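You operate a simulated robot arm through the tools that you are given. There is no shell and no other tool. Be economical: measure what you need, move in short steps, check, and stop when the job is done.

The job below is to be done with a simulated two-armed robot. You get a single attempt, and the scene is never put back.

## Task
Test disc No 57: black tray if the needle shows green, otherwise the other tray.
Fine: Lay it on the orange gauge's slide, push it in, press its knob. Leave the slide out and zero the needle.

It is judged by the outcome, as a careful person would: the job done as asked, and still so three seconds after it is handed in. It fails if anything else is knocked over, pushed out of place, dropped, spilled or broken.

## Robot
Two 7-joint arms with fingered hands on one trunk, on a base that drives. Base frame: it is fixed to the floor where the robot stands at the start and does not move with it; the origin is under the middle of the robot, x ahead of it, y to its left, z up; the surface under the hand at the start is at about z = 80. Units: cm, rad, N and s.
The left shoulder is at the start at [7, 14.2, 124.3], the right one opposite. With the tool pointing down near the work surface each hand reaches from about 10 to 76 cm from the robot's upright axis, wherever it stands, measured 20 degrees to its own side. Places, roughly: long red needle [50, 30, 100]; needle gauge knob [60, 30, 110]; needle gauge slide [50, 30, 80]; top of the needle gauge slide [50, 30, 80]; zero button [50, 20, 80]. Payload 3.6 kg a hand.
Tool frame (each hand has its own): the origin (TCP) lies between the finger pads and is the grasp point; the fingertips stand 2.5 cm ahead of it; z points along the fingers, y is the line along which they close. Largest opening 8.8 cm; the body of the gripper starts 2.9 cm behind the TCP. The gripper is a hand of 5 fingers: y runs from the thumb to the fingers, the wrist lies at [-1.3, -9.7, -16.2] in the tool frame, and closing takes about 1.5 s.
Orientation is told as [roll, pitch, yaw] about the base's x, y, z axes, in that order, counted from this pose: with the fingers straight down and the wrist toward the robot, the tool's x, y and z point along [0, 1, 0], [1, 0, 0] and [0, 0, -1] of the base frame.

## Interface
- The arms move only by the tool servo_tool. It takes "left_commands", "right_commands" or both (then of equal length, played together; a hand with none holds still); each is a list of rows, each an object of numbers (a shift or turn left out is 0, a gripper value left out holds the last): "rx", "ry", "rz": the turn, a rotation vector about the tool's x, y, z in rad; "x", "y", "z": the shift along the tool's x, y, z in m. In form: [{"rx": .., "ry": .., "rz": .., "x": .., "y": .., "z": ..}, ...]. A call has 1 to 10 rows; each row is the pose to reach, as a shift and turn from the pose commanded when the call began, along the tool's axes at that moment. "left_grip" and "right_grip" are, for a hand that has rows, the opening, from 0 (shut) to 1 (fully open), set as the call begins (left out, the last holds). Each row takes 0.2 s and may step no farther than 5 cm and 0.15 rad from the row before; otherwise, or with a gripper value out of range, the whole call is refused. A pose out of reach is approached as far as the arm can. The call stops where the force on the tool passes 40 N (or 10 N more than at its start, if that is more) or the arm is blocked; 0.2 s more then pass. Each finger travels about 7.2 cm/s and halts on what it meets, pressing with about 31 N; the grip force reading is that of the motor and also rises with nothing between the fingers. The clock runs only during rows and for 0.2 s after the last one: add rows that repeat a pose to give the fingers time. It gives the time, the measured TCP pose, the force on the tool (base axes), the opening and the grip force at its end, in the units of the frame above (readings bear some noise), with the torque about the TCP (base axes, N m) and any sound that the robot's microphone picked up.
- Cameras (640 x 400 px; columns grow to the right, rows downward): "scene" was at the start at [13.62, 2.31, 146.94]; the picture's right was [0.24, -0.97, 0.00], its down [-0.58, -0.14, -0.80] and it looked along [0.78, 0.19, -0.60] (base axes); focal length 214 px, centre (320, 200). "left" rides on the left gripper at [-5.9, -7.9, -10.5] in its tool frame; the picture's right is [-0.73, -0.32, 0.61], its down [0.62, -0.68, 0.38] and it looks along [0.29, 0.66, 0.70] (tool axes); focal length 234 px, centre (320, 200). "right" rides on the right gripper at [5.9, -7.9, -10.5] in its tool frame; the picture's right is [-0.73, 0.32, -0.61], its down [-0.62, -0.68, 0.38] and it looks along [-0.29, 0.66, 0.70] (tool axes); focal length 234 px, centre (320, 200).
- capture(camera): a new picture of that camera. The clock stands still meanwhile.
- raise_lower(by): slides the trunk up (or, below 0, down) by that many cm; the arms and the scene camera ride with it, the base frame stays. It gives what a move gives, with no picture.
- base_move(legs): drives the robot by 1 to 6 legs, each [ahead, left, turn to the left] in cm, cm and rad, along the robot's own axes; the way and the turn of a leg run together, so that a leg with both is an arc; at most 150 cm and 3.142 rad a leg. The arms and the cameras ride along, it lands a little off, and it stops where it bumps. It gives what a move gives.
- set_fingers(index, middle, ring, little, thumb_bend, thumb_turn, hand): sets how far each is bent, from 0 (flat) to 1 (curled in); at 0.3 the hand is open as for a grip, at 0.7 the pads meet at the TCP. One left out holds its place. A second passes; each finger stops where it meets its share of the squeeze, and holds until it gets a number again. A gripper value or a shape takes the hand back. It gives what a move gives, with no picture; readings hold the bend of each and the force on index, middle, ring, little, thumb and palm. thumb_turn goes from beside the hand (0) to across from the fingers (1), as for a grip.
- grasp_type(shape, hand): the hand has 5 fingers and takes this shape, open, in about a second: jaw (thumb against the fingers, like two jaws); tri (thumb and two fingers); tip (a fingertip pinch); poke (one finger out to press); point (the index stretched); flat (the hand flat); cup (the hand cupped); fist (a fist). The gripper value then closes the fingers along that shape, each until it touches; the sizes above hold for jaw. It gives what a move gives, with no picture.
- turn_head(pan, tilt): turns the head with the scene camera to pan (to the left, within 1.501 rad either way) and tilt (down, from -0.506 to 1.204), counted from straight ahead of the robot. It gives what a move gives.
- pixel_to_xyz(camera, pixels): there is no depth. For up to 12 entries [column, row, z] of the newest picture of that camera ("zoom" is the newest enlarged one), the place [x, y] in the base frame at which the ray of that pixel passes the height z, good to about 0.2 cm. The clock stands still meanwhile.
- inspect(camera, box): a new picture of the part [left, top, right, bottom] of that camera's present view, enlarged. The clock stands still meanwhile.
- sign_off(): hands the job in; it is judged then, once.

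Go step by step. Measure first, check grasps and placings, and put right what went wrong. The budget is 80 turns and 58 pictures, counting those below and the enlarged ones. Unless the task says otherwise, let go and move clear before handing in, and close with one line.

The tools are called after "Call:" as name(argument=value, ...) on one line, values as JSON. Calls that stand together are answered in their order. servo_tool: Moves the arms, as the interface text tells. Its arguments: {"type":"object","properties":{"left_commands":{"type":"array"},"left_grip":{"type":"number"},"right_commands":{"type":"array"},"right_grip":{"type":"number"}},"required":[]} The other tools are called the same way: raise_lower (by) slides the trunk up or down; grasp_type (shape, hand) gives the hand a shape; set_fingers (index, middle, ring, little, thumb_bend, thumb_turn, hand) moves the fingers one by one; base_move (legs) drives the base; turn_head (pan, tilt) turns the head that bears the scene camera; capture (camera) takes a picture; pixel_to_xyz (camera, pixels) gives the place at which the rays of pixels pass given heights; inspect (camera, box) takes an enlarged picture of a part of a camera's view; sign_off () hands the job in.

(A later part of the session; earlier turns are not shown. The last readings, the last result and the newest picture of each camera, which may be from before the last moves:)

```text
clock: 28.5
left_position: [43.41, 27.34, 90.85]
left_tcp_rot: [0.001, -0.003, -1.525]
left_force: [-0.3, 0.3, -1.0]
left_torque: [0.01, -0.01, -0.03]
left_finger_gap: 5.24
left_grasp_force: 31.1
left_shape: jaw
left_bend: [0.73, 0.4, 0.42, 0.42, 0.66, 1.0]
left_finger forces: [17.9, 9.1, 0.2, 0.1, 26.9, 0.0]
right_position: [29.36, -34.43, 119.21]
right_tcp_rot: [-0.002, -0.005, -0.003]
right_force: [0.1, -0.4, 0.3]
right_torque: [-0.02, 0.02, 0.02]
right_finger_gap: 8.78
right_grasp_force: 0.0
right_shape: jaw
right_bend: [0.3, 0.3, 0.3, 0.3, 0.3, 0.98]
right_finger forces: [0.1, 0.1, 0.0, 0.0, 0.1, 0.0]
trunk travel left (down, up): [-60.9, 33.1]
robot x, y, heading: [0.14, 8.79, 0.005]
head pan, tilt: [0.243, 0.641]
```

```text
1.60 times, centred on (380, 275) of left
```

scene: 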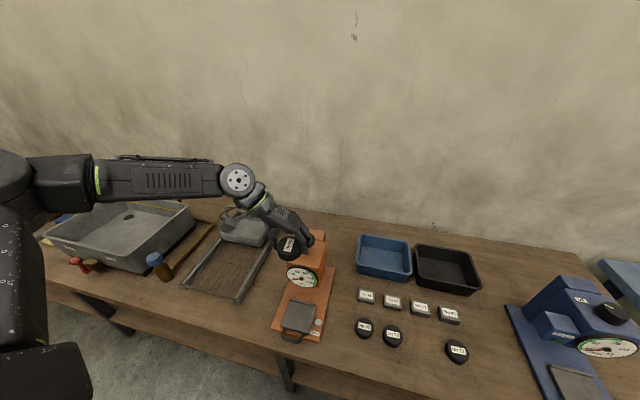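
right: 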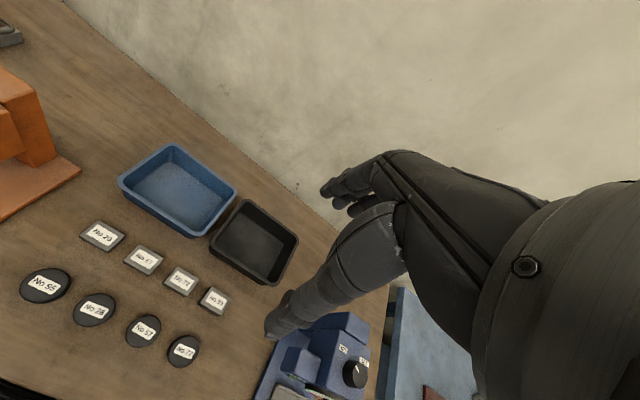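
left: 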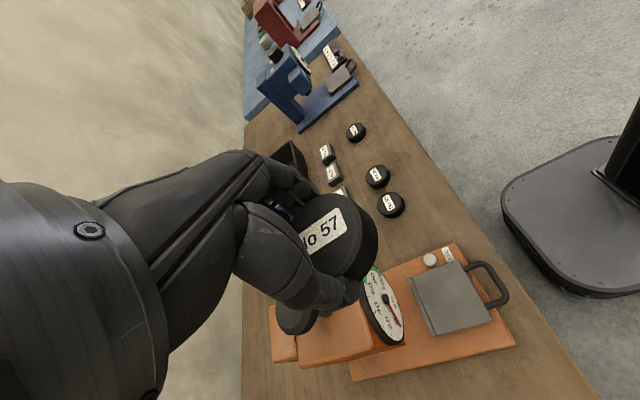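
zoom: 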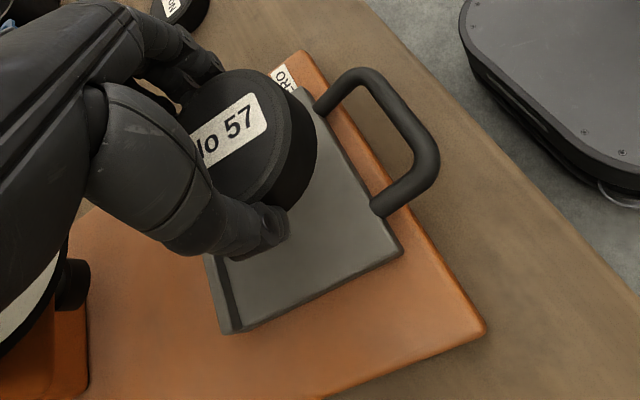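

Disc 57 is over the plate, about 4 cm up, clear of the dial. I will curl the ring and little fingers away from the plate's back lip while the others hold.

Call:
set_fingers(hand="left", ring=0.95, little=0.95)

Call:
inspect(camera="scene", box=[260, 200, 340, 280])

```text
clock: 29.5
left_position: [43.53, 27.27, 90.97]
left_tcp_rot: [-0.001, -0.005, -1.526]
left_force: [0.7, -1.2, 0.2]
left_torque: [0.0, -0.03, -0.04]
left_finger_gap: 5.08
left_grasp_force: 31.4
left_shape: fingers
left_bend: [0.28, 0.42, 0.62, 0.95, 0.66, 0.96]
left_finger forces: [15.1, 7.4, 9.3, 0.1, 30.9, 0.1]
right_position: [29.33, -34.5, 119.07]
right_tcp_rot: [0.0, -0.002, -0.002]
right_force: [0.0, -0.7, 0.0]
right_torque: [0.0, 0.01, 0.02]
right_finger_gap: 8.76
right_grasp_force: 0.1
right_shape: jaw
right_bend: [0.3, 0.3, 0.3, 0.3, 0.3, 0.98]
right_finger forces: [0.1, 0.0, 0.0, 0.0, 0.0, 0.0]
trunk travel left (down, up): [-60.9, 33.1]
robot x, y, heading: [-0.17, 9.36, 0.008]
head pan, tilt: [0.243, 0.641]
```

```text
5.00 times, centred on (300, 240) of scene
```

zoom: 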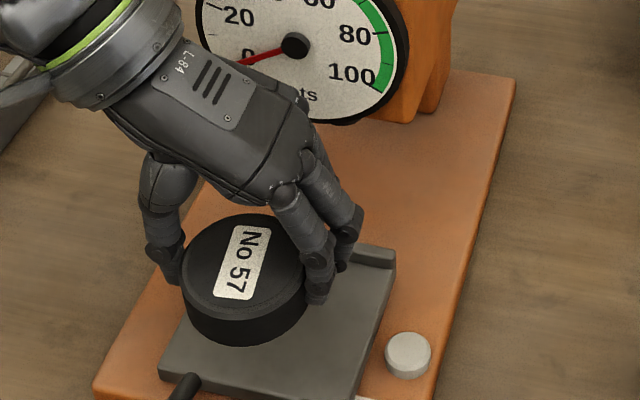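

The little finger is curled, the ring now also bears on the disc, and the disc is still level. I will move forward 1.4 cm to x ≈ 44.9 and lower toward the plate in small steps.

Call:
servo_tool(left_commands=[{"x": 0.007, "z": 0.0}, {"x": 0.014, "z": 0.01}, {"x": 0.014, "z": 0.025}, {"x": 0.014, "z": 0.037}, {"x": 0.014, "z": 0.043}, {"x": 0.014, "z": 0.046}, {"x": 0.014, "z": 0.046}])

Call:
inspect(camera="scene", box=[260, 200, 340, 280])

```text
clock: 31.1
left_position: [44.92, 27.38, 86.33]
left_tcp_rot: [0.0, -0.003, -1.525]
left_force: [-0.8, 0.0, -1.0]
left_torque: [0.02, 0.0, 0.03]
left_finger_gap: 5.06
left_grasp_force: 31.3
left_shape: fingers
left_bend: [0.28, 0.42, 0.62, 0.95, 0.66, 0.96]
left_finger forces: [15.2, 7.5, 9.5, 0.0, 30.7, 0.1]
right_position: [29.4, -34.53, 119.11]
right_tcp_rot: [0.0, -0.001, -0.001]
right_force: [-0.2, 0.0, -0.1]
right_torque: [-0.03, 0.01, -0.01]
right_finger_gap: 8.77
right_grasp_force: 0.0
right_shape: jaw
right_bend: [0.3, 0.3, 0.3, 0.3, 0.3, 0.98]
right_finger forces: [0.0, 0.0, 0.0, 0.0, 0.0, 0.1]
trunk travel left (down, up): [-60.9, 33.1]
robot x, y, heading: [0.0, 9.39, 0.001]
head pan, tilt: [0.243, 0.641]
```

```text
5.00 times, centred on (300, 240) of scene
```

zoom: 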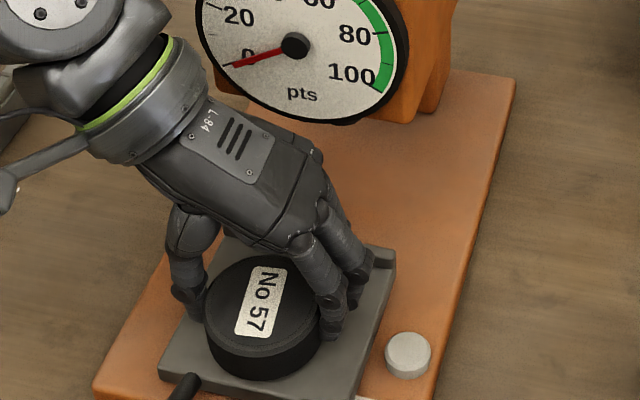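

The hand is clear of the dial, and there is no contact yet. I will move 0.5 cm further in and lower in millimetre steps.

Call:
servo_tool(left_commands=[{"x": 0.005}, {"x": 0.005, "z": 0.002}, {"x": 0.005, "z": 0.003}, {"x": 0.005, "z": 0.004}, {"x": 0.005, "z": 0.005}])

Call:
pixel_to_xyz(camera="zoom", pixels=[[262, 308, 85.5], [205, 310, 85.5], [322, 315, 85.5]])

```text
clock: 32.3
left_position: [45.35, 27.34, 85.75]
left_tcp_rot: [0.001, -0.003, -1.527]
left_force: [1.1, -0.3, 5.2]
left_torque: [0.07, 0.14, -0.03]
left_finger_gap: 5.05
left_grasp_force: 32.0
left_shape: fingers
left_bend: [0.28, 0.42, 0.62, 0.95, 0.66, 0.96]
left_finger forces: [15.7, 7.5, 9.5, 0.0, 31.3, 0.0]
right_position: [29.29, -34.36, 119.23]
right_tcp_rot: [-0.001, -0.004, -0.002]
right_force: [0.3, -0.1, -0.4]
right_torque: [-0.01, 0.02, 0.03]
right_finger_gap: 8.78
right_grasp_force: 0.1
right_shape: jaw
right_bend: [0.3, 0.3, 0.3, 0.3, 0.3, 0.98]
right_finger forces: [0.0, 0.0, 0.0, 0.0, 0.1, 0.0]
trunk travel left (down, up): [-60.9, 33.1]
robot x, y, heading: [-0.18, 9.21, 0.005]
head pan, tilt: [0.243, 0.641]
```

```text
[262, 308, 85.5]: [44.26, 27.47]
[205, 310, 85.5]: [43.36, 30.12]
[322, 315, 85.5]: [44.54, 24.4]
```

The disc has touched the plate (5 N up). I will release by opening the thumb, index, middle and ring, keeping the little finger curled.

Call:
set_fingers(hand="left", thumb_bend=0.3, index=0.2, middle=0.25, ring=0.35)

Call:
inspect(camera="scene", box=[260, 200, 340, 280])

```text
clock: 33.3
left_position: [45.36, 27.39, 85.9]
left_tcp_rot: [0.0, -0.003, -1.526]
left_force: [-0.7, -0.1, 0.7]
left_torque: [-0.01, 0.01, 0.0]
left_finger_gap: 9.6
left_grasp_force: 0.2
left_shape: fingers
left_bend: [0.2, 0.25, 0.35, 0.95, 0.3, 1.0]
left_finger forces: [0.1, 0.0, 0.0, 0.1, 0.1, 0.0]
right_position: [29.33, -34.42, 119.18]
right_tcp_rot: [0.0, -0.005, -0.002]
right_force: [0.2, 0.0, -0.2]
right_torque: [0.04, -0.03, -0.06]
right_finger_gap: 8.78
right_grasp_force: 0.0
right_shape: jaw
right_bend: [0.3, 0.3, 0.3, 0.3, 0.3, 0.98]
right_finger forces: [0.0, 0.0, 0.0, 0.0, 0.0, 0.0]
trunk travel left (down, up): [-60.9, 33.1]
robot x, y, heading: [0.07, 8.87, 0.004]
head pan, tilt: [0.243, 0.641]
```

```text
5.00 times, centred on (300, 240) of scene
```

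zoom: 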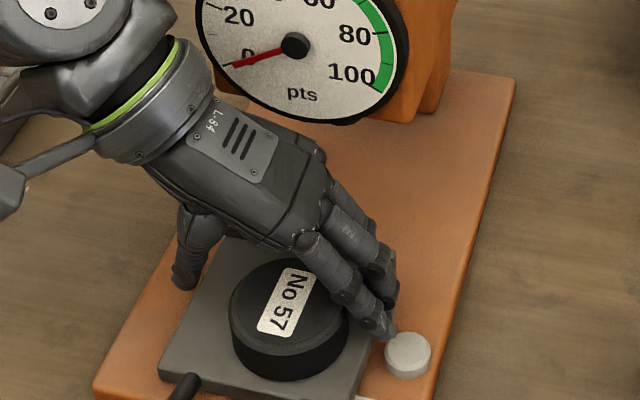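

Disc 57 lies on the plate, free of the fingers. I will lift straight up, draw back from the gauge, and take the poke shape to hook the slide's loop.

Call:
servo_tool(left_commands=[{"z": -0.02}, {"z": -0.045}, {"z": -0.07, "x": -0.01}, {"z": -0.09, "x": -0.03}, {"z": -0.1, "x": -0.055}, {"z": -0.1, "x": -0.055}])

Call:
grasp_type(hand="left", shape="poke")

Call:
capture(camera="left")

Call:
inspect(camera="scene", box=[240, 170, 340, 290])

```text
clock: 34.7
left_position: [39.85, 27.17, 95.8]
left_tcp_rot: [0.0, -0.003, -1.527]
left_force: [0.5, -0.3, 0.5]
left_torque: [0.0, 0.0, 0.0]
left_finger_gap: 9.61
left_grasp_force: 0.0
left_shape: fingers
left_bend: [0.2, 0.25, 0.35, 0.95, 0.3, 1.0]
left_finger forces: [0.1, 0.1, 0.0, 0.0, 0.1, 0.0]
right_position: [29.36, -34.46, 119.19]
right_tcp_rot: [-0.001, -0.003, -0.002]
right_force: [0.6, 0.3, -0.5]
right_torque: [-0.03, 0.0, 0.03]
right_finger_gap: 8.78
right_grasp_force: 0.0
right_shape: jaw
right_bend: [0.3, 0.3, 0.3, 0.3, 0.3, 0.98]
right_finger forces: [0.1, 0.0, 0.0, 0.1, 0.0, 0.0]
trunk travel left (down, up): [-60.9, 33.1]
robot x, y, heading: [-0.3, 8.96, 0.006]
head pan, tilt: [0.243, 0.641]
```

```text
clock: 35.6
left_position: [39.95, 27.22, 95.85]
left_tcp_rot: [0.001, -0.004, -1.525]
left_force: [0.3, 0.1, 0.8]
left_torque: [0.0, 0.01, -0.03]
left_finger_gap: 0.02
left_grasp_force: 0.0
left_shape: poke
left_bend: [0.7, 0.7, 0.99, 0.99, 1.0, 1.0]
left_finger forces: [0.1, 0.0, 0.0, 0.1, 0.0, 0.0]
right_position: [29.45, -34.52, 119.1]
right_tcp_rot: [-0.002, -0.001, -0.001]
right_force: [0.0, 0.6, 1.0]
right_torque: [0.0, -0.02, 0.06]
right_finger_gap: 8.77
right_grasp_force: 0.2
right_shape: jaw
right_bend: [0.3, 0.3, 0.3, 0.3, 0.3, 0.98]
right_finger forces: [0.0, 0.0, 0.1, 0.0, 0.0, 0.0]
trunk travel left (down, up): [-60.9, 33.1]
robot x, y, heading: [-0.18, 9.0, 0.002]
head pan, tilt: [0.243, 0.641]
```

```text
22 pictures are left
```

left: 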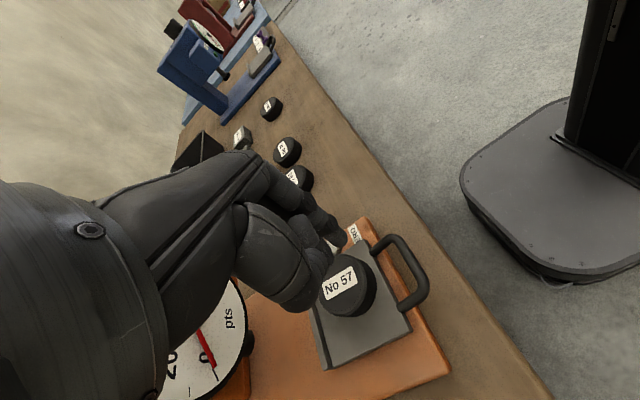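

```text
3.33 times, centred on (290, 230) of scene
```

zoom: 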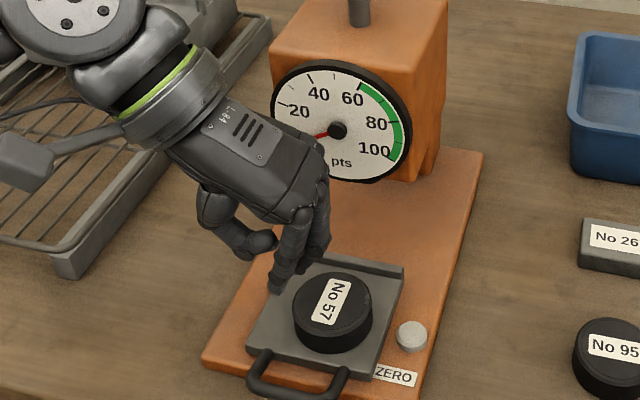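

The disc sits well on the plate. I will curl the middle finger so that only the index pokes, then measure its tip and the handle loop.

Call:
set_fingers(hand="left", middle=1.0)

Call:
inspect(camera="scene", box=[250, 215, 330, 295])

```text
clock: 36.6
left_position: [39.87, 27.09, 95.87]
left_tcp_rot: [-0.001, -0.004, -1.525]
left_force: [-0.2, 0.4, 0.4]
left_torque: [0.02, 0.01, 0.01]
left_finger_gap: 2.3
left_grasp_force: 0.1
left_shape: fingers
left_bend: [0.7, 1.0, 0.99, 0.99, 1.0, 1.0]
left_finger forces: [0.0, 0.1, 0.0, 0.0, 0.0, 0.1]
right_position: [29.34, -34.42, 119.16]
right_tcp_rot: [0.002, -0.005, -0.003]
right_force: [0.2, -0.5, 0.1]
right_torque: [0.03, -0.02, 0.0]
right_finger_gap: 8.76
right_grasp_force: 0.0
right_shape: jaw
right_bend: [0.3, 0.3, 0.3, 0.3, 0.3, 0.98]
right_finger forces: [0.0, 0.0, 0.0, 0.0, 0.0, 0.0]
trunk travel left (down, up): [-60.9, 33.1]
robot x, y, heading: [0.02, 9.04, 0.006]
head pan, tilt: [0.243, 0.641]
```

```text
5.00 times, centred on (290, 255) of scene
```

zoom: 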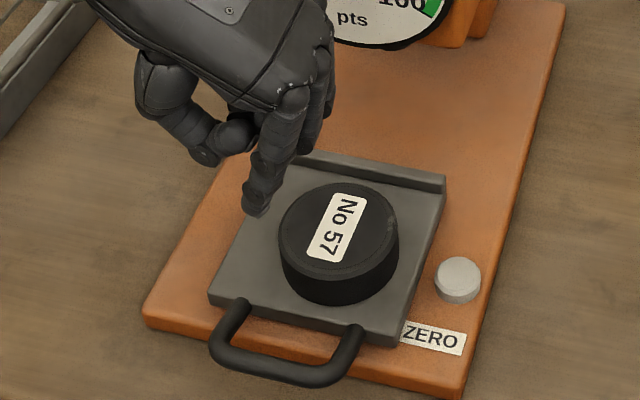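

The tip is at (257,213), the loop interior near (295,340), and the bar near (278,366). I will measure these and the disc.

Call:
pixel_to_xyz(camera="zoom", pixels=[[257, 213, 93.4], [295, 341, 82.5], [280, 367, 82.5], [285, 353, 82.5], [300, 325, 83], [338, 225, 85.3], [246, 335, 82.5], [348, 360, 82.5], [310, 150, 96], [443, 185, 83.5]])

Call:
pixel_to_xyz(camera="left", pixels=[[402, 272, 82.5], [413, 252, 82.5], [406, 276, 82.5], [355, 283, 85.3], [337, 237, 93.4], [391, 276, 83]])

```text
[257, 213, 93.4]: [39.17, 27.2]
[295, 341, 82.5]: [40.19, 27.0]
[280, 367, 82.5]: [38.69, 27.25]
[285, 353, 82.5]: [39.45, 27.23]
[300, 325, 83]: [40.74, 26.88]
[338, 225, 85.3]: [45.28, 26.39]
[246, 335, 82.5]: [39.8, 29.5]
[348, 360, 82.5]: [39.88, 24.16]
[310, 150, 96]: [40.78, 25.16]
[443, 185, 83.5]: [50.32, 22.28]
```

```text
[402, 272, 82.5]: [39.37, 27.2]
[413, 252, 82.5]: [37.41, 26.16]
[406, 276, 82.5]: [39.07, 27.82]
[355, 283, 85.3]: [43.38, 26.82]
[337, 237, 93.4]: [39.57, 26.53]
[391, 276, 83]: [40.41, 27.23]
```

The tip sits under the TCP at (39.4, 27, 93.4), and the loop is only about 2 cm deep. In this yaw the other fingers would reach the dial while pushing, so I will turn the hand back to yaw 0, then lean it so that the finger points forward and the hand stays behind.

Call:
servo_tool(left_commands=[{"rz": -0.145, "x": -0.01}, {"rz": -0.29, "x": -0.02}, {"rz": -0.435, "x": -0.03}, {"rz": -0.58, "x": -0.04}, {"rz": -0.725, "x": -0.05}, {"rz": -0.87, "x": -0.06}, {"rz": -1.015, "x": -0.065}, {"rz": -1.16, "x": -0.065}, {"rz": -1.305, "x": -0.065}, {"rz": -1.45, "x": -0.065}])

Call:
servo_tool(left_commands=[{"rz": -0.075}, {"rz": -0.075, "rx": -0.14}, {"rz": -0.075, "rx": -0.28}, {"rz": -0.075, "rx": -0.42}, {"rz": -0.075, "rx": -0.52}, {"rz": -0.075, "rx": -0.52}])

Call:
capture(camera="left")

Call:
inspect(camera="scene", box=[230, 190, 350, 330])

```text
clock: 38.8
left_position: [39.65, 26.24, 97.48]
left_tcp_rot: [-0.002, 0.003, -0.074]
left_force: [0.3, 0.8, 0.5]
left_torque: [0.01, -0.01, 0.0]
left_finger_gap: 2.28
left_grasp_force: 0.0
left_shape: fingers
left_bend: [0.7, 1.0, 0.99, 0.99, 1.0, 1.0]
left_finger forces: [0.0, 0.1, 0.1, 0.1, 0.1, 0.0]
left hand out of reach, approached as far as the arm can: row 5, 6, 7, 8, 9, 10
right_position: [29.35, -34.59, 119.05]
right_tcp_rot: [0.001, -0.003, -0.001]
right_force: [-0.2, -0.6, 0.4]
right_torque: [-0.01, -0.01, -0.02]
right_finger_gap: 8.77
right_grasp_force: 0.1
right_shape: jaw
right_bend: [0.3, 0.3, 0.3, 0.3, 0.3, 0.98]
right_finger forces: [0.0, 0.0, 0.0, 0.0, 0.0, 0.0]
trunk travel left (down, up): [-60.9, 33.1]
robot x, y, heading: [-0.5, 8.83, 0.003]
head pan, tilt: [0.243, 0.641]
```

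```text
clock: 40.2
left_position: [47.15, 25.07, 97.96]
left_tcp_rot: [-0.025, -0.522, 0.009]
left_force: [-0.7, 0.2, 0.1]
left_torque: [0.01, 0.0, 0.0]
left_finger_gap: 2.29
left_grasp_force: 0.0
left_shape: fingers
left_bend: [0.7, 1.0, 0.99, 0.99, 1.0, 1.0]
left_finger forces: [0.0, 0.0, 0.0, 0.1, 0.0, 0.0]
left hand out of reach, approached as far as the arm can: row 2, 3, 4, 5, 6
right_position: [29.31, -34.43, 119.01]
right_tcp_rot: [0.001, -0.006, -0.003]
right_force: [0.4, 0.3, 0.0]
right_torque: [-0.02, 0.03, 0.01]
right_finger_gap: 8.76
right_grasp_force: 0.0
right_shape: jaw
right_bend: [0.3, 0.3, 0.3, 0.3, 0.3, 0.98]
right_finger forces: [0.0, 0.1, 0.0, 0.0, 0.0, 0.0]
trunk travel left (down, up): [-60.9, 33.1]
robot x, y, heading: [-0.18, 9.12, 0.002]
head pan, tilt: [0.243, 0.641]
```

```text
19 pictures are left
```

left: 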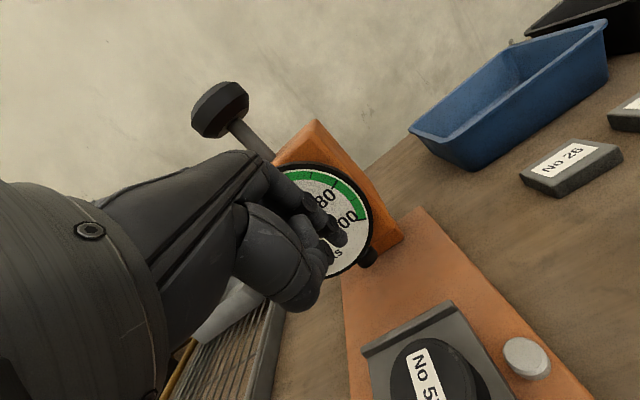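

```text
2.86 times, centred on (290, 260) of scene
```

zoom: 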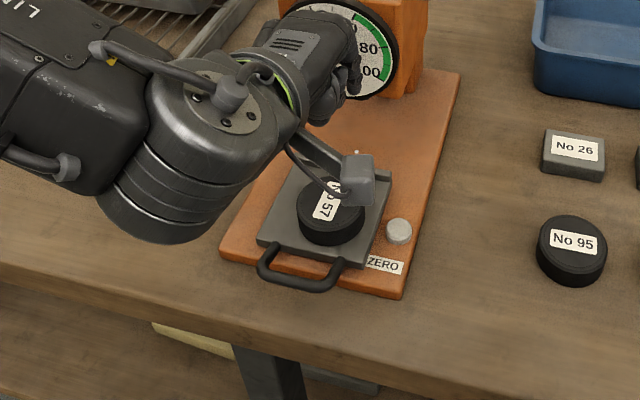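

The wrist could not fold this close to the robot, so the hand drifted forward to x = 47 (no contact, forces near zero). I will drive the base back 16 cm, which gives the arm room and takes the hand behind the handle.

Call:
base_move(legs=[[-16, 0, 0]])

Call:
inspect(camera="scene", box=[210, 130, 350, 270])

```text
clock: 41.6
left_position: [31.13, 25.22, 97.81]
left_tcp_rot: [-0.026, -0.521, 0.01]
left_force: [-0.6, -0.5, 0.2]
left_torque: [-0.02, 0.01, -0.01]
left_finger_gap: 2.26
left_grasp_force: 0.1
left_shape: fingers
left_bend: [0.7, 1.0, 0.99, 0.99, 1.0, 1.0]
left_finger forces: [0.1, 0.1, 0.0, 0.0, 0.0, 0.0]
right_position: [13.37, -34.54, 119.05]
right_tcp_rot: [-0.001, -0.003, -0.002]
right_force: [1.0, -0.3, -0.3]
right_torque: [-0.02, 0.0, 0.03]
right_finger_gap: 8.74
right_grasp_force: 0.0
right_shape: jaw
right_bend: [0.3, 0.3, 0.3, 0.3, 0.3, 0.98]
right_finger forces: [0.0, 0.1, 0.0, 0.0, 0.0, 0.0]
trunk travel left (down, up): [-60.9, 33.1]
robot x, y, heading: [-16.16, 9.14, 0.007]
head pan, tilt: [0.243, 0.641]
```

```text
2.86 times, centred on (280, 200) of scene
```

zoom: 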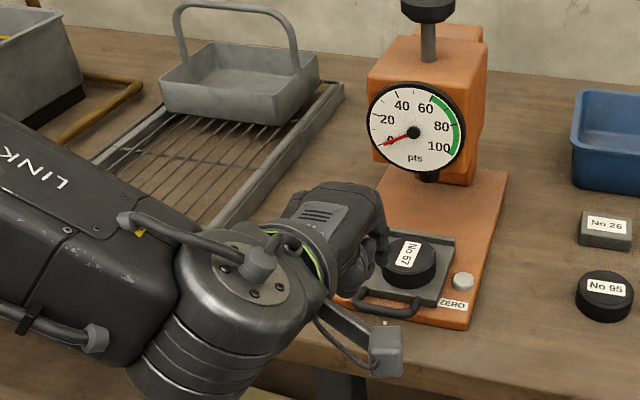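

The hand is now behind the handle at (31.1, 25.2, 97.8). I will lower the trunk 12 cm to handle height, line up on y = 27, and look.

Call:
raise_lower(by=-12)

Call:
servo_tool(left_commands=[{"x": 0.009}, {"x": 0.018}, {"x": 0.018, "y": -0.003, "z": 0.005}, {"x": 0.018, "y": -0.007, "z": 0.012}, {"x": 0.018, "y": -0.007, "z": 0.012}])

Call:
capture(camera="left")

Call:
inspect(camera="scene", box=[250, 120, 350, 220])

```text
clock: 43.1
left_position: [31.05, 25.09, 85.92]
left_tcp_rot: [-0.027, -0.522, 0.009]
left_force: [0.0, 0.7, 0.2]
left_torque: [0.03, 0.0, 0.0]
left_finger_gap: 2.27
left_grasp_force: 0.0
left_shape: fingers
left_bend: [0.7, 1.0, 0.99, 0.99, 1.0, 1.0]
left_finger forces: [0.0, 0.0, 0.1, 0.0, 0.0, 0.1]
right_position: [13.3, -34.52, 107.21]
right_tcp_rot: [0.0, -0.004, -0.001]
right_force: [0.6, 0.5, -0.4]
right_torque: [-0.01, 0.01, 0.0]
right_finger_gap: 8.78
right_grasp_force: 0.0
right_shape: jaw
right_bend: [0.3, 0.3, 0.3, 0.3, 0.3, 0.98]
right_finger forces: [0.1, 0.0, 0.0, 0.0, 0.0, 0.0]
trunk travel left (down, up): [-48.9, 45.1]
robot x, y, heading: [-16.11, 9.23, 0.003]
head pan, tilt: [0.243, 0.641]
```

```text
clock: 44.3
left_position: [31.15, 26.88, 84.3]
left_tcp_rot: [-0.024, -0.519, 0.009]
left_force: [-0.7, -0.2, -0.2]
left_torque: [-0.03, 0.01, 0.03]
left_finger_gap: 2.26
left_grasp_force: 0.1
left_shape: fingers
left_bend: [0.7, 1.0, 0.99, 0.99, 1.0, 1.0]
left_finger forces: [0.1, 0.1, 0.0, 0.0, 0.0, 0.0]
right_position: [13.33, -34.49, 107.12]
right_tcp_rot: [-0.001, -0.003, -0.002]
right_force: [0.1, -0.3, 0.2]
right_torque: [0.0, -0.01, -0.01]
right_finger_gap: 8.74
right_grasp_force: 0.1
right_shape: jaw
right_bend: [0.3, 0.3, 0.3, 0.3, 0.3, 0.98]
right_finger forces: [0.0, 0.1, 0.1, 0.0, 0.0, 0.1]
trunk travel left (down, up): [-48.9, 45.1]
robot x, y, heading: [-16.14, 8.78, 0.005]
head pan, tilt: [0.243, 0.641]
```

```text
16 pictures are left
```

left: 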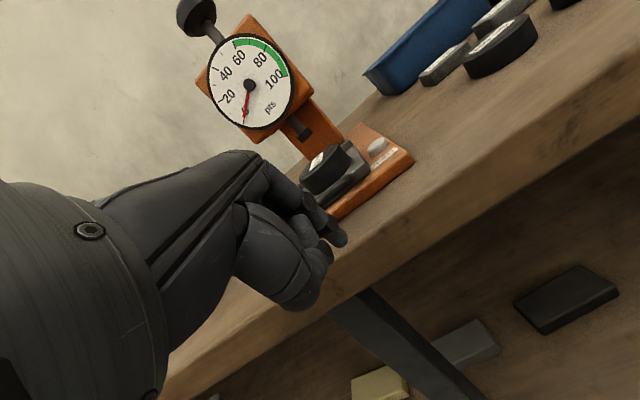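

```text
4.00 times, centred on (300, 170) of scene
```

zoom: 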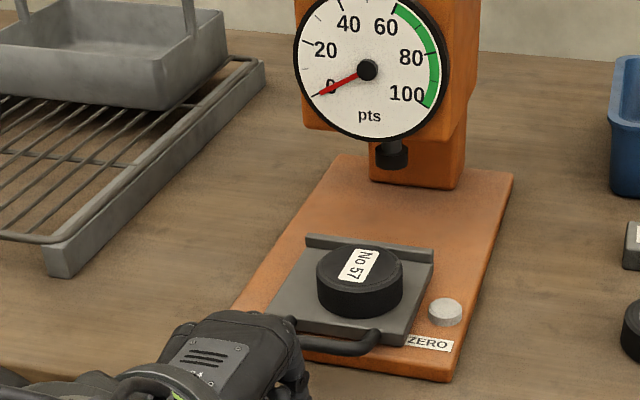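

The view shows plate, disc, plunger and head clearly; the index is behind the bar. I will drop 0.4 cm and push ahead in 1 cm steps, watching the force.

Call:
servo_tool(left_commands=[{"y": -0.002, "z": 0.0035}, {"y": 0.0067, "z": 0.0085}, {"y": 0.0154, "z": 0.0134}, {"y": 0.024, "z": 0.0184}, {"y": 0.0328, "z": 0.0234}, {"y": 0.0415, "z": 0.0284}, {"y": 0.0502, "z": 0.0333}, {"y": 0.0588, "z": 0.0383}])

Call:
inspect(camera="scene", box=[250, 120, 350, 220])

```text
clock: 46.1
left_position: [38.15, 26.87, 84.0]
left_tcp_rot: [-0.028, -0.521, 0.008]
left_force: [-1.1, 0.6, 0.6]
left_torque: [0.01, -0.02, 0.03]
left_finger_gap: 2.21
left_grasp_force: 0.3
left_shape: fingers
left_bend: [0.7, 1.0, 0.99, 0.99, 1.0, 1.0]
left_finger forces: [1.0, 0.0, 0.1, 0.1, 0.0, 0.1]
right_position: [13.29, -34.55, 107.06]
right_tcp_rot: [0.0, -0.004, -0.002]
right_force: [0.1, 1.5, 0.2]
right_torque: [-0.01, -0.01, 0.0]
right_finger_gap: 8.78
right_grasp_force: 0.1
right_shape: jaw
right_bend: [0.3, 0.3, 0.3, 0.3, 0.3, 0.98]
right_finger forces: [0.0, 0.0, 0.2, 0.0, 0.0, 0.0]
trunk travel left (down, up): [-48.9, 45.1]
robot x, y, heading: [-15.74, 8.45, 0.004]
head pan, tilt: [0.243, 0.641]
```

```text
4.00 times, centred on (300, 170) of scene
```

zoom: 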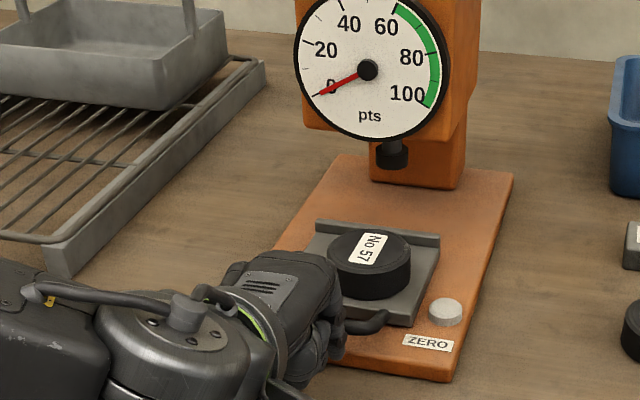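

The slide moves with about 1 N on the index (plate lip now at zoom (330,228)). I will push on another 8 cm.

Call:
servo_tool(left_commands=[{"y": 0.0087, "z": 0.005}, {"y": 0.0174, "z": 0.01}, {"y": 0.026, "z": 0.0149}, {"y": 0.0347, "z": 0.0199}, {"y": 0.0434, "z": 0.0249}, {"y": 0.052, "z": 0.0298}, {"y": 0.0607, "z": 0.0348}, {"y": 0.0694, "z": 0.0398}])

Call:
inspect(camera="scene", box=[250, 120, 350, 220])

```text
clock: 47.9
left_position: [46.03, 26.8, 84.09]
left_tcp_rot: [-0.027, -0.52, 0.008]
left_force: [-1.3, -0.6, -0.1]
left_torque: [0.0, 0.0, -0.01]
left_finger_gap: 2.22
left_grasp_force: 0.1
left_shape: fingers
left_bend: [0.7, 1.0, 0.99, 0.99, 1.0, 1.0]
left_finger forces: [0.9, 0.0, 0.0, 0.0, 0.0, 0.0]
right_position: [13.35, -34.51, 107.03]
right_tcp_rot: [0.001, -0.003, -0.002]
right_force: [0.7, 0.4, 0.1]
right_torque: [0.03, -0.01, -0.01]
right_finger_gap: 8.79
right_grasp_force: 0.1
right_shape: jaw
right_bend: [0.3, 0.3, 0.3, 0.3, 0.3, 0.98]
right_finger forces: [0.0, 0.0, 0.0, 0.0, 0.0, 0.1]
trunk travel left (down, up): [-48.9, 45.1]
robot x, y, heading: [-16.22, 8.74, -0.001]
head pan, tilt: [0.243, 0.641]
```

```text
4.00 times, centred on (300, 170) of scene
```

zoom: 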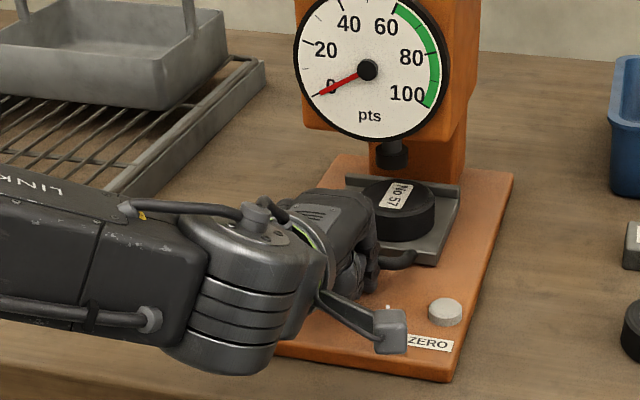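

The disc is approaching the plunger, with only 1 N drag. I will push 2 cm more in small steps.

Call:
servo_tool(left_commands=[{"y": 0.0043, "z": 0.0025}, {"y": 0.0087, "z": 0.005}, {"y": 0.013, "z": 0.0075}, {"y": 0.0174, "z": 0.01}])

```text
clock: 48.9
left_position: [47.95, 26.76, 84.09]
left_tcp_rot: [-0.024, -0.521, 0.006]
left_force: [-9.6, -4.0, 1.2]
left_torque: [0.0, -0.02, -0.05]
left_finger_gap: 1.92
left_grasp_force: 4.8
left_shape: fingers
left_bend: [0.7, 1.0, 0.99, 0.99, 1.0, 1.0]
left_finger forces: [10.6, 0.1, 0.0, 0.0, 0.1, 0.0]
right_position: [13.15, -34.61, 107.13]
right_tcp_rot: [0.003, -0.006, -0.002]
right_force: [1.2, 0.2, 0.5]
right_torque: [0.05, 0.02, 0.0]
right_finger_gap: 8.76
right_grasp_force: 0.0
right_shape: jaw
right_bend: [0.3, 0.3, 0.3, 0.3, 0.3, 0.98]
right_finger forces: [0.0, 0.0, 0.1, 0.0, 0.0, 0.0]
trunk travel left (down, up): [-48.9, 45.1]
robot x, y, heading: [-16.04, 8.72, 0.006]
head pan, tilt: [0.243, 0.641]
```

The force rose to 10 N, so it is at a stop. I will back the finger off 4 cm and check that the slide is fully in with the disc under the plunger.

Call:
servo_tool(left_commands=[{"y": -0.013, "z": -0.0075}, {"y": -0.026, "z": -0.015}, {"y": -0.0434, "z": -0.0249}])

Call:
inspect(camera="scene", box=[265, 120, 345, 200])

```text
clock: 49.7
left_position: [43.09, 26.78, 83.96]
left_tcp_rot: [-0.024, -0.52, 0.009]
left_force: [-0.3, -0.4, -0.2]
left_torque: [0.01, -0.02, 0.0]
left_finger_gap: 2.26
left_grasp_force: 0.0
left_shape: fingers
left_bend: [0.7, 1.0, 0.99, 0.99, 1.0, 1.0]
left_finger forces: [0.0, 0.1, 0.1, 0.0, 0.1, 0.0]
right_position: [13.32, -34.51, 107.21]
right_tcp_rot: [0.002, -0.004, -0.002]
right_force: [0.7, 0.1, -0.6]
right_torque: [-0.02, -0.01, -0.02]
right_finger_gap: 8.79
right_grasp_force: 0.1
right_shape: jaw
right_bend: [0.3, 0.3, 0.3, 0.3, 0.3, 0.98]
right_finger forces: [0.0, 0.0, 0.1, 0.1, 0.0, 0.0]
trunk travel left (down, up): [-48.9, 45.1]
robot x, y, heading: [-15.97, 9.09, 0.008]
head pan, tilt: [0.243, 0.641]
```

```text
5.00 times, centred on (305, 160) of scene
```

zoom: 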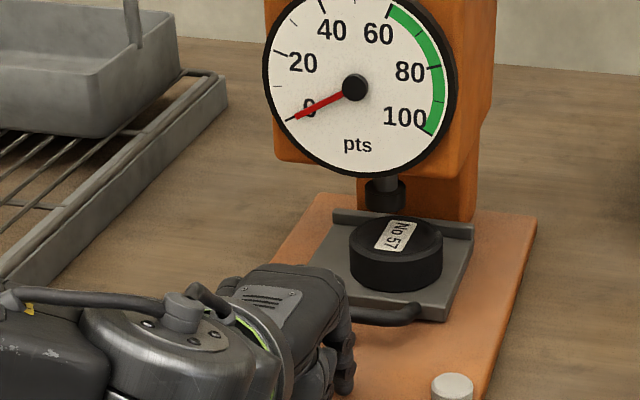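

The slide is at its stop with the disc near the plunger. I will measure the lip, disc and plunger to see whether they line up.

Call:
pixel_to_xyz(camera="zoom", pixels=[[333, 215, 83.7], [473, 232, 83.7], [444, 318, 83], [396, 237, 85.3], [385, 208, 87], [385, 208, 88], [385, 208, 89], [385, 208, 90], [375, 318, 83], [452, 378, 83]])

```text
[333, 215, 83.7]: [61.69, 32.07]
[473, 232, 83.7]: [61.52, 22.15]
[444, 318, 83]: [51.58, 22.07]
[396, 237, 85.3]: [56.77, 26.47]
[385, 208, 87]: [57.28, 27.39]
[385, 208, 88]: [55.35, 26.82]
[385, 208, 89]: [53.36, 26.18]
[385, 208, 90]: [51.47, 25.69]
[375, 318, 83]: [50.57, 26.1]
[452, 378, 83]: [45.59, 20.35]
```

Slide travel is 11 cm, and the disc at (56.5, 26.5) is under the plunger and knob (56, 26.7). I will raise the trunk 34 cm, set the hand upright again, take the poke shape, and then drive ahead to the knob.

Call:
raise_lower(by=34)

Call:
servo_tool(left_commands=[{"rx": 0.13}, {"rx": 0.26}, {"rx": 0.39}, {"rx": 0.52}, {"rx": 0.52}])

Call:
grasp_type(hand="left", shape="poke")

```text
clock: 53.1
left_position: [43.01, 26.69, 117.92]
left_tcp_rot: [-0.028, -0.52, 0.009]
left_force: [0.7, -0.1, 0.6]
left_torque: [-0.01, -0.02, 0.01]
left_finger_gap: 2.27
left_grasp_force: 0.0
left_shape: fingers
left_bend: [0.7, 1.0, 0.99, 0.99, 1.0, 1.0]
left_finger forces: [0.0, 0.0, 0.0, 0.1, 0.0, 0.0]
right_position: [13.35, -34.51, 141.08]
right_tcp_rot: [-0.001, -0.003, -0.001]
right_force: [0.2, -0.5, -0.5]
right_torque: [0.02, -0.03, 0.01]
right_finger_gap: 8.77
right_grasp_force: 0.1
right_shape: jaw
right_bend: [0.3, 0.3, 0.3, 0.3, 0.3, 0.98]
right_finger forces: [0.0, 0.1, 0.0, 0.1, 0.0, 0.0]
trunk travel left (down, up): [-82.9, 11.1]
robot x, y, heading: [-16.24, 8.81, 0.006]
head pan, tilt: [0.243, 0.641]
```

```text
clock: 54.3
left_position: [43.16, 26.87, 118.02]
left_tcp_rot: [-0.023, 0.001, -0.005]
left_force: [0.6, 0.4, 0.3]
left_torque: [-0.02, 0.01, -0.02]
left_finger_gap: 2.25
left_grasp_force: 0.0
left_shape: fingers
left_bend: [0.7, 1.0, 0.99, 0.99, 1.0, 1.0]
left_finger forces: [0.0, 0.0, 0.0, 0.0, 0.0, 0.0]
right_position: [13.27, -34.45, 140.88]
right_tcp_rot: [0.002, -0.004, -0.001]
right_force: [-0.6, 0.2, 0.2]
right_torque: [-0.02, 0.0, 0.03]
right_finger_gap: 8.75
right_grasp_force: 0.1
right_shape: jaw
right_bend: [0.3, 0.3, 0.3, 0.3, 0.3, 0.98]
right_finger forces: [0.1, 0.0, 0.0, 0.1, 0.0, 0.0]
trunk travel left (down, up): [-82.9, 11.1]
robot x, y, heading: [-16.32, 9.16, 0.003]
head pan, tilt: [0.243, 0.641]
```

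```text
clock: 55.2
left_position: [43.12, 26.85, 117.97]
left_tcp_rot: [-0.023, -0.002, -0.004]
left_force: [0.5, -0.3, 0.5]
left_torque: [-0.01, -0.01, -0.02]
left_finger_gap: 0.0
left_grasp_force: 0.1
left_shape: poke
left_bend: [0.7, 0.7, 0.99, 0.99, 1.0, 1.0]
left_finger forces: [0.0, 0.1, 0.0, 0.2, 0.0, 0.0]
right_position: [13.37, -34.49, 141.1]
right_tcp_rot: [-0.001, -0.003, -0.003]
right_force: [0.7, -0.5, -0.4]
right_torque: [0.01, -0.03, 0.0]
right_finger_gap: 8.78
right_grasp_force: 0.0
right_shape: jaw
right_bend: [0.3, 0.3, 0.3, 0.3, 0.3, 0.98]
right_finger forces: [0.1, 0.0, 0.0, 0.0, 0.0, 0.0]
trunk travel left (down, up): [-82.9, 11.1]
robot x, y, heading: [-16.27, 8.75, 0.004]
head pan, tilt: [0.243, 0.641]
```

The hand is upright with its tips at about z = 115.5, above the knob's top at 110. I will drive ahead 13 cm and look.

Call:
base_move(legs=[[13, -0.5, 0]])

Call:
inspect(camera="scene", box=[220, 150, 360, 290])

```text
clock: 56.5
left_position: [55.79, 26.36, 118.06]
left_tcp_rot: [-0.023, -0.001, -0.005]
left_force: [-0.1, 0.7, 0.3]
left_torque: [0.02, -0.03, -0.01]
left_finger_gap: 0.0
left_grasp_force: 0.1
left_shape: poke
left_bend: [0.7, 0.7, 0.99, 0.99, 1.0, 1.0]
left_finger forces: [0.1, 0.1, 0.0, 0.0, 0.0, 0.0]
right_position: [26.08, -34.94, 141.19]
right_tcp_rot: [0.001, -0.005, -0.003]
right_force: [-0.9, -0.6, -0.3]
right_torque: [-0.01, -0.01, 0.0]
right_finger_gap: 8.74
right_grasp_force: 0.0
right_shape: jaw
right_bend: [0.3, 0.3, 0.3, 0.3, 0.3, 0.98]
right_finger forces: [0.0, 0.0, 0.0, 0.0, 0.0, 0.0]
trunk travel left (down, up): [-82.9, 11.1]
robot x, y, heading: [-3.48, 8.57, 0.007]
head pan, tilt: [0.243, 0.641]
```

```text
2.86 times, centred on (290, 220) of scene
```

zoom: 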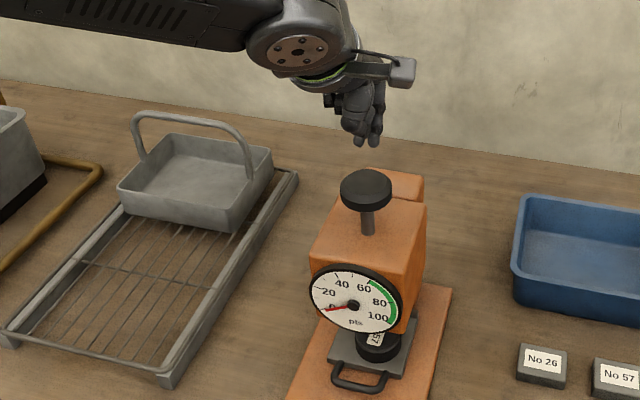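

Fingertips are near zoom (367,142) and the knob top near (366,188). I will check both positions.

Call:
pixel_to_xyz(camera="zoom", pixels=[[376, 145, 115.5], [358, 140, 115.5], [366, 185, 110], [366, 185, 109]])

```text
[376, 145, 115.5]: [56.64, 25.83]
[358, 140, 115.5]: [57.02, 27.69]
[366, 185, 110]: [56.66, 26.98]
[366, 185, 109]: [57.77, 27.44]
```

The fingertips are centred over the knob. I will lower and press in small steps; the call will stop on force.

Call:
servo_tool(left_commands=[{"z": 0.03}, {"z": 0.05}, {"z": 0.056}, {"z": 0.062}, {"z": 0.068}, {"z": 0.074}, {"z": 0.08}, {"z": 0.085}, {"z": 0.09}])

Call:
inspect(camera="scene", box=[260, 180, 360, 280])

```text
clock: 58.2
left_position: [56.13, 26.01, 110.51]
left_tcp_rot: [-0.026, -0.018, -0.005]
left_force: [-2.8, 0.2, 18.6]
left_torque: [0.04, 0.08, 0.04]
left_finger_gap: 0.01
left_grasp_force: 0.1
left_shape: poke
left_bend: [0.7, 0.7, 0.99, 0.99, 1.0, 1.0]
left_finger forces: [9.1, 8.4, 0.0, 0.0, 0.0, 0.1]
right_position: [25.98, -35.0, 141.15]
right_tcp_rot: [0.0, -0.008, -0.002]
right_force: [-0.2, 0.6, 0.8]
right_torque: [0.0, 0.0, 0.0]
right_finger_gap: 8.78
right_grasp_force: 0.1
right_shape: jaw
right_bend: [0.3, 0.3, 0.3, 0.3, 0.3, 0.98]
right_finger forces: [0.0, 0.0, 0.1, 0.1, 0.1, 0.0]
trunk travel left (down, up): [-82.9, 11.1]
robot x, y, heading: [-3.33, 8.3, 0.007]
head pan, tilt: [0.243, 0.641]
stopped in row 8 (left hand): the force on the tool passed its limit at 47 N (the readings are from after the stop); the commanded pose is now the measured one
```

```text
4.00 times, centred on (310, 230) of scene
```

zoom: 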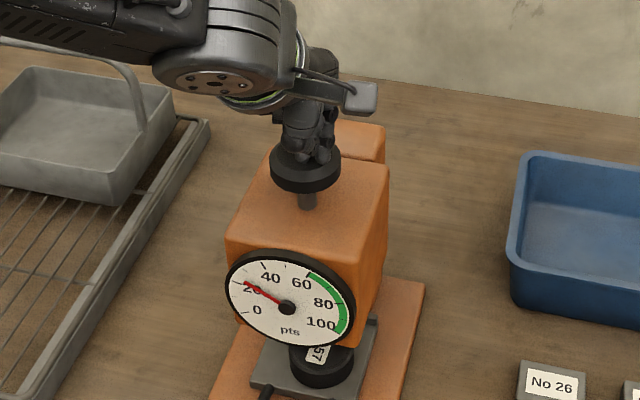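

After a 2 cm stroke, stopped at 47 N, the needle points near 20. I will hold the knob down for another second and a half, then look again in case the needle is still moving.

Call:
servo_tool(left_commands=[{"z": 0.001}, {"z": 0.002}, {"z": 0.002}, {"z": 0.002}, {"z": 0.002}, {"z": 0.002}, {"z": 0.002}])

Call:
inspect(camera="scene", box=[260, 220, 360, 290])

```text
clock: 59.0
left_position: [56.42, 26.13, 110.6]
left_tcp_rot: [-0.027, -0.024, -0.005]
left_force: [-2.7, -0.7, 19.0]
left_torque: [-0.01, 0.05, 0.05]
left_finger_gap: 0.01
left_grasp_force: 0.1
left_shape: poke
left_bend: [0.7, 0.7, 0.99, 0.99, 1.0, 1.0]
left_finger forces: [10.2, 8.7, 0.0, 0.0, 0.1, 0.1]
right_position: [26.15, -35.06, 141.04]
right_tcp_rot: [0.002, -0.008, -0.001]
right_force: [0.5, 0.6, -0.9]
right_torque: [0.0, 0.03, 0.01]
right_finger_gap: 8.75
right_grasp_force: 0.0
right_shape: jaw
right_bend: [0.3, 0.3, 0.3, 0.3, 0.3, 0.98]
right_finger forces: [0.0, 0.0, 0.1, 0.0, 0.0, 0.0]
trunk travel left (down, up): [-82.9, 11.1]
robot x, y, heading: [-3.24, 8.36, 0.008]
head pan, tilt: [0.243, 0.641]
stopped in row 4 (left hand): the force on the tool passed its limit at 42 N (the readings are from after the stop); the commanded pose is now the measured one
```

```text
5.71 times, centred on (310, 255) of scene
```

zoom: 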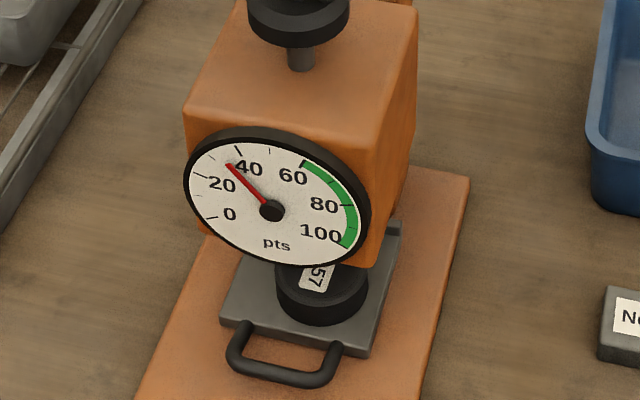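

The needle is still rising (now about 33). I will hold the knob at the present pose for 2 s and look again.

Call:
servo_tool(left_commands=[{}, {}, {}, {}, {}, {}, {}, {}, {}, {}])

Call:
inspect(camera="scene", box=[260, 220, 360, 290])

```text
clock: 61.1
left_position: [56.55, 26.03, 110.57]
left_tcp_rot: [-0.03, -0.025, -0.005]
left_force: [-2.6, -3.5, 14.7]
left_torque: [-0.04, 0.09, 0.03]
left_finger_gap: 0.01
left_grasp_force: 0.1
left_shape: poke
left_bend: [0.7, 0.7, 0.99, 0.99, 1.0, 1.0]
left_finger forces: [6.0, 9.2, 0.1, 0.0, 0.0, 0.0]
right_position: [26.2, -35.06, 141.07]
right_tcp_rot: [0.002, -0.006, -0.001]
right_force: [-0.2, 0.5, -0.9]
right_torque: [-0.01, 0.01, -0.02]
right_finger_gap: 8.75
right_grasp_force: 0.1
right_shape: jaw
right_bend: [0.3, 0.3, 0.3, 0.3, 0.3, 0.98]
right_finger forces: [0.0, 0.1, 0.0, 0.0, 0.1, 0.0]
trunk travel left (down, up): [-82.9, 11.1]
robot x, y, heading: [-3.15, 8.52, 0.003]
head pan, tilt: [0.243, 0.641]
stopped in row 10 (left hand): the force on the tool passed its limit at 40 N (the readings are from after the stop); the commanded pose is now the measured one
```

```text
5.71 times, centred on (310, 255) of scene
```

zoom: 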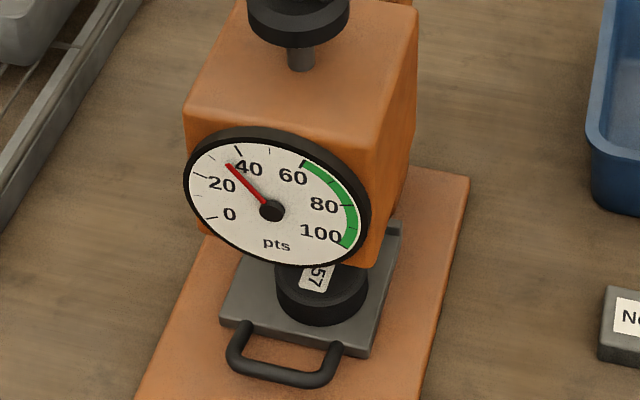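

The needle is steady at about 33 ("pts"), well outside the green band that begins at 60, so disc 57 belongs in the blue tray. I will lift off the knob, back the base off and set the index finger for hooking the slide's bar.

Call:
servo_tool(left_commands=[{"z": -0.03}, {"z": -0.06}, {"z": -0.09}, {"z": -0.09}])

Call:
base_move(legs=[[-14, 0, 0]])

Call:
set_fingers(hand="left", middle=1.0, index=0.78)

Call:
servo_tool(left_commands=[{"rx": -0.13}, {"rx": -0.26}, {"rx": -0.39}, {"rx": -0.52}, {"rx": -0.65}, {"rx": -0.65}])

```text
clock: 62.1
left_position: [56.44, 26.41, 119.38]
left_tcp_rot: [-0.026, -0.02, -0.005]
left_force: [0.1, 0.3, 0.1]
left_torque: [-0.02, 0.02, -0.01]
left_finger_gap: 0.0
left_grasp_force: 0.1
left_shape: poke
left_bend: [0.7, 0.7, 0.99, 0.99, 1.0, 1.0]
left_finger forces: [0.0, 0.0, 0.0, 0.0, 0.0, 0.0]
right_position: [26.49, -34.92, 141.22]
right_tcp_rot: [0.0, -0.004, -0.002]
right_force: [-0.7, 0.3, -0.3]
right_torque: [-0.03, 0.03, 0.0]
right_finger_gap: 8.75
right_grasp_force: 0.1
right_shape: jaw
right_bend: [0.3, 0.3, 0.3, 0.3, 0.3, 0.98]
right_finger forces: [0.0, 0.1, 0.0, 0.1, 0.0, 0.1]
trunk travel left (down, up): [-82.9, 11.1]
robot x, y, heading: [-3.33, 8.75, 0.006]
head pan, tilt: [0.243, 0.641]
```

```text
clock: 63.5
left_position: [42.72, 26.56, 119.35]
left_tcp_rot: [-0.026, -0.017, -0.002]
left_force: [0.2, 0.0, -0.3]
left_torque: [0.01, 0.02, -0.02]
left_finger_gap: 0.0
left_grasp_force: 0.0
left_shape: poke
left_bend: [0.7, 0.7, 0.99, 0.99, 1.0, 1.0]
left_finger forces: [0.0, 0.0, 0.0, 0.0, 0.0, 0.1]
right_position: [12.83, -34.98, 141.04]
right_tcp_rot: [-0.001, -0.002, -0.001]
right_force: [0.7, 0.1, 0.5]
right_torque: [-0.02, 0.01, -0.02]
right_finger_gap: 8.76
right_grasp_force: 0.1
right_shape: jaw
right_bend: [0.3, 0.3, 0.3, 0.3, 0.3, 0.98]
right_finger forces: [0.1, 0.0, 0.0, 0.1, 0.0, 0.1]
trunk travel left (down, up): [-82.9, 11.1]
robot x, y, heading: [-17.09, 8.47, 0.01]
head pan, tilt: [0.243, 0.641]
```

```text
clock: 64.5
left_position: [42.52, 26.53, 119.39]
left_tcp_rot: [-0.026, -0.019, -0.002]
left_force: [-0.2, 0.1, 0.2]
left_torque: [-0.02, -0.01, 0.0]
left_finger_gap: 1.21
left_grasp_force: 0.1
left_shape: fingers
left_bend: [0.78, 1.0, 0.99, 0.99, 1.0, 1.0]
left_finger forces: [0.0, 0.0, 0.0, 0.0, 0.0, 0.0]
right_position: [12.43, -35.08, 141.08]
right_tcp_rot: [0.0, -0.003, 0.0]
right_force: [0.1, 0.1, -0.1]
right_torque: [0.04, 0.04, 0.01]
right_finger_gap: 8.76
right_grasp_force: 0.1
right_shape: jaw
right_bend: [0.3, 0.3, 0.3, 0.3, 0.3, 0.98]
right_finger forces: [0.0, 0.0, 0.0, 0.1, 0.0, 0.1]
trunk travel left (down, up): [-82.9, 11.1]
robot x, y, heading: [-17.23, 8.97, 0.009]
head pan, tilt: [0.243, 0.641]
```

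```text
clock: 65.9
left_position: [42.36, 26.35, 119.44]
left_tcp_rot: [-0.034, -0.67, 0.019]
left_force: [1.1, 0.3, 0.0]
left_torque: [0.04, 0.0, -0.01]
left_finger_gap: 1.2
left_grasp_force: 0.1
left_shape: fingers
left_bend: [0.78, 1.0, 0.99, 0.99, 1.0, 1.0]
left_finger forces: [0.0, 0.0, 0.0, 0.0, 0.1, 0.1]
right_position: [12.54, -35.03, 141.02]
right_tcp_rot: [-0.001, -0.004, -0.001]
right_force: [0.2, -0.2, 0.0]
right_torque: [-0.05, -0.02, 0.0]
right_finger_gap: 8.79
right_grasp_force: 0.0
right_shape: jaw
right_bend: [0.3, 0.3, 0.3, 0.3, 0.3, 0.98]
right_finger forces: [0.0, 0.0, 0.0, 0.0, 0.1, 0.0]
trunk travel left (down, up): [-82.9, 11.1]
robot x, y, heading: [-17.03, 8.55, 0.01]
head pan, tilt: [0.243, 0.641]
```

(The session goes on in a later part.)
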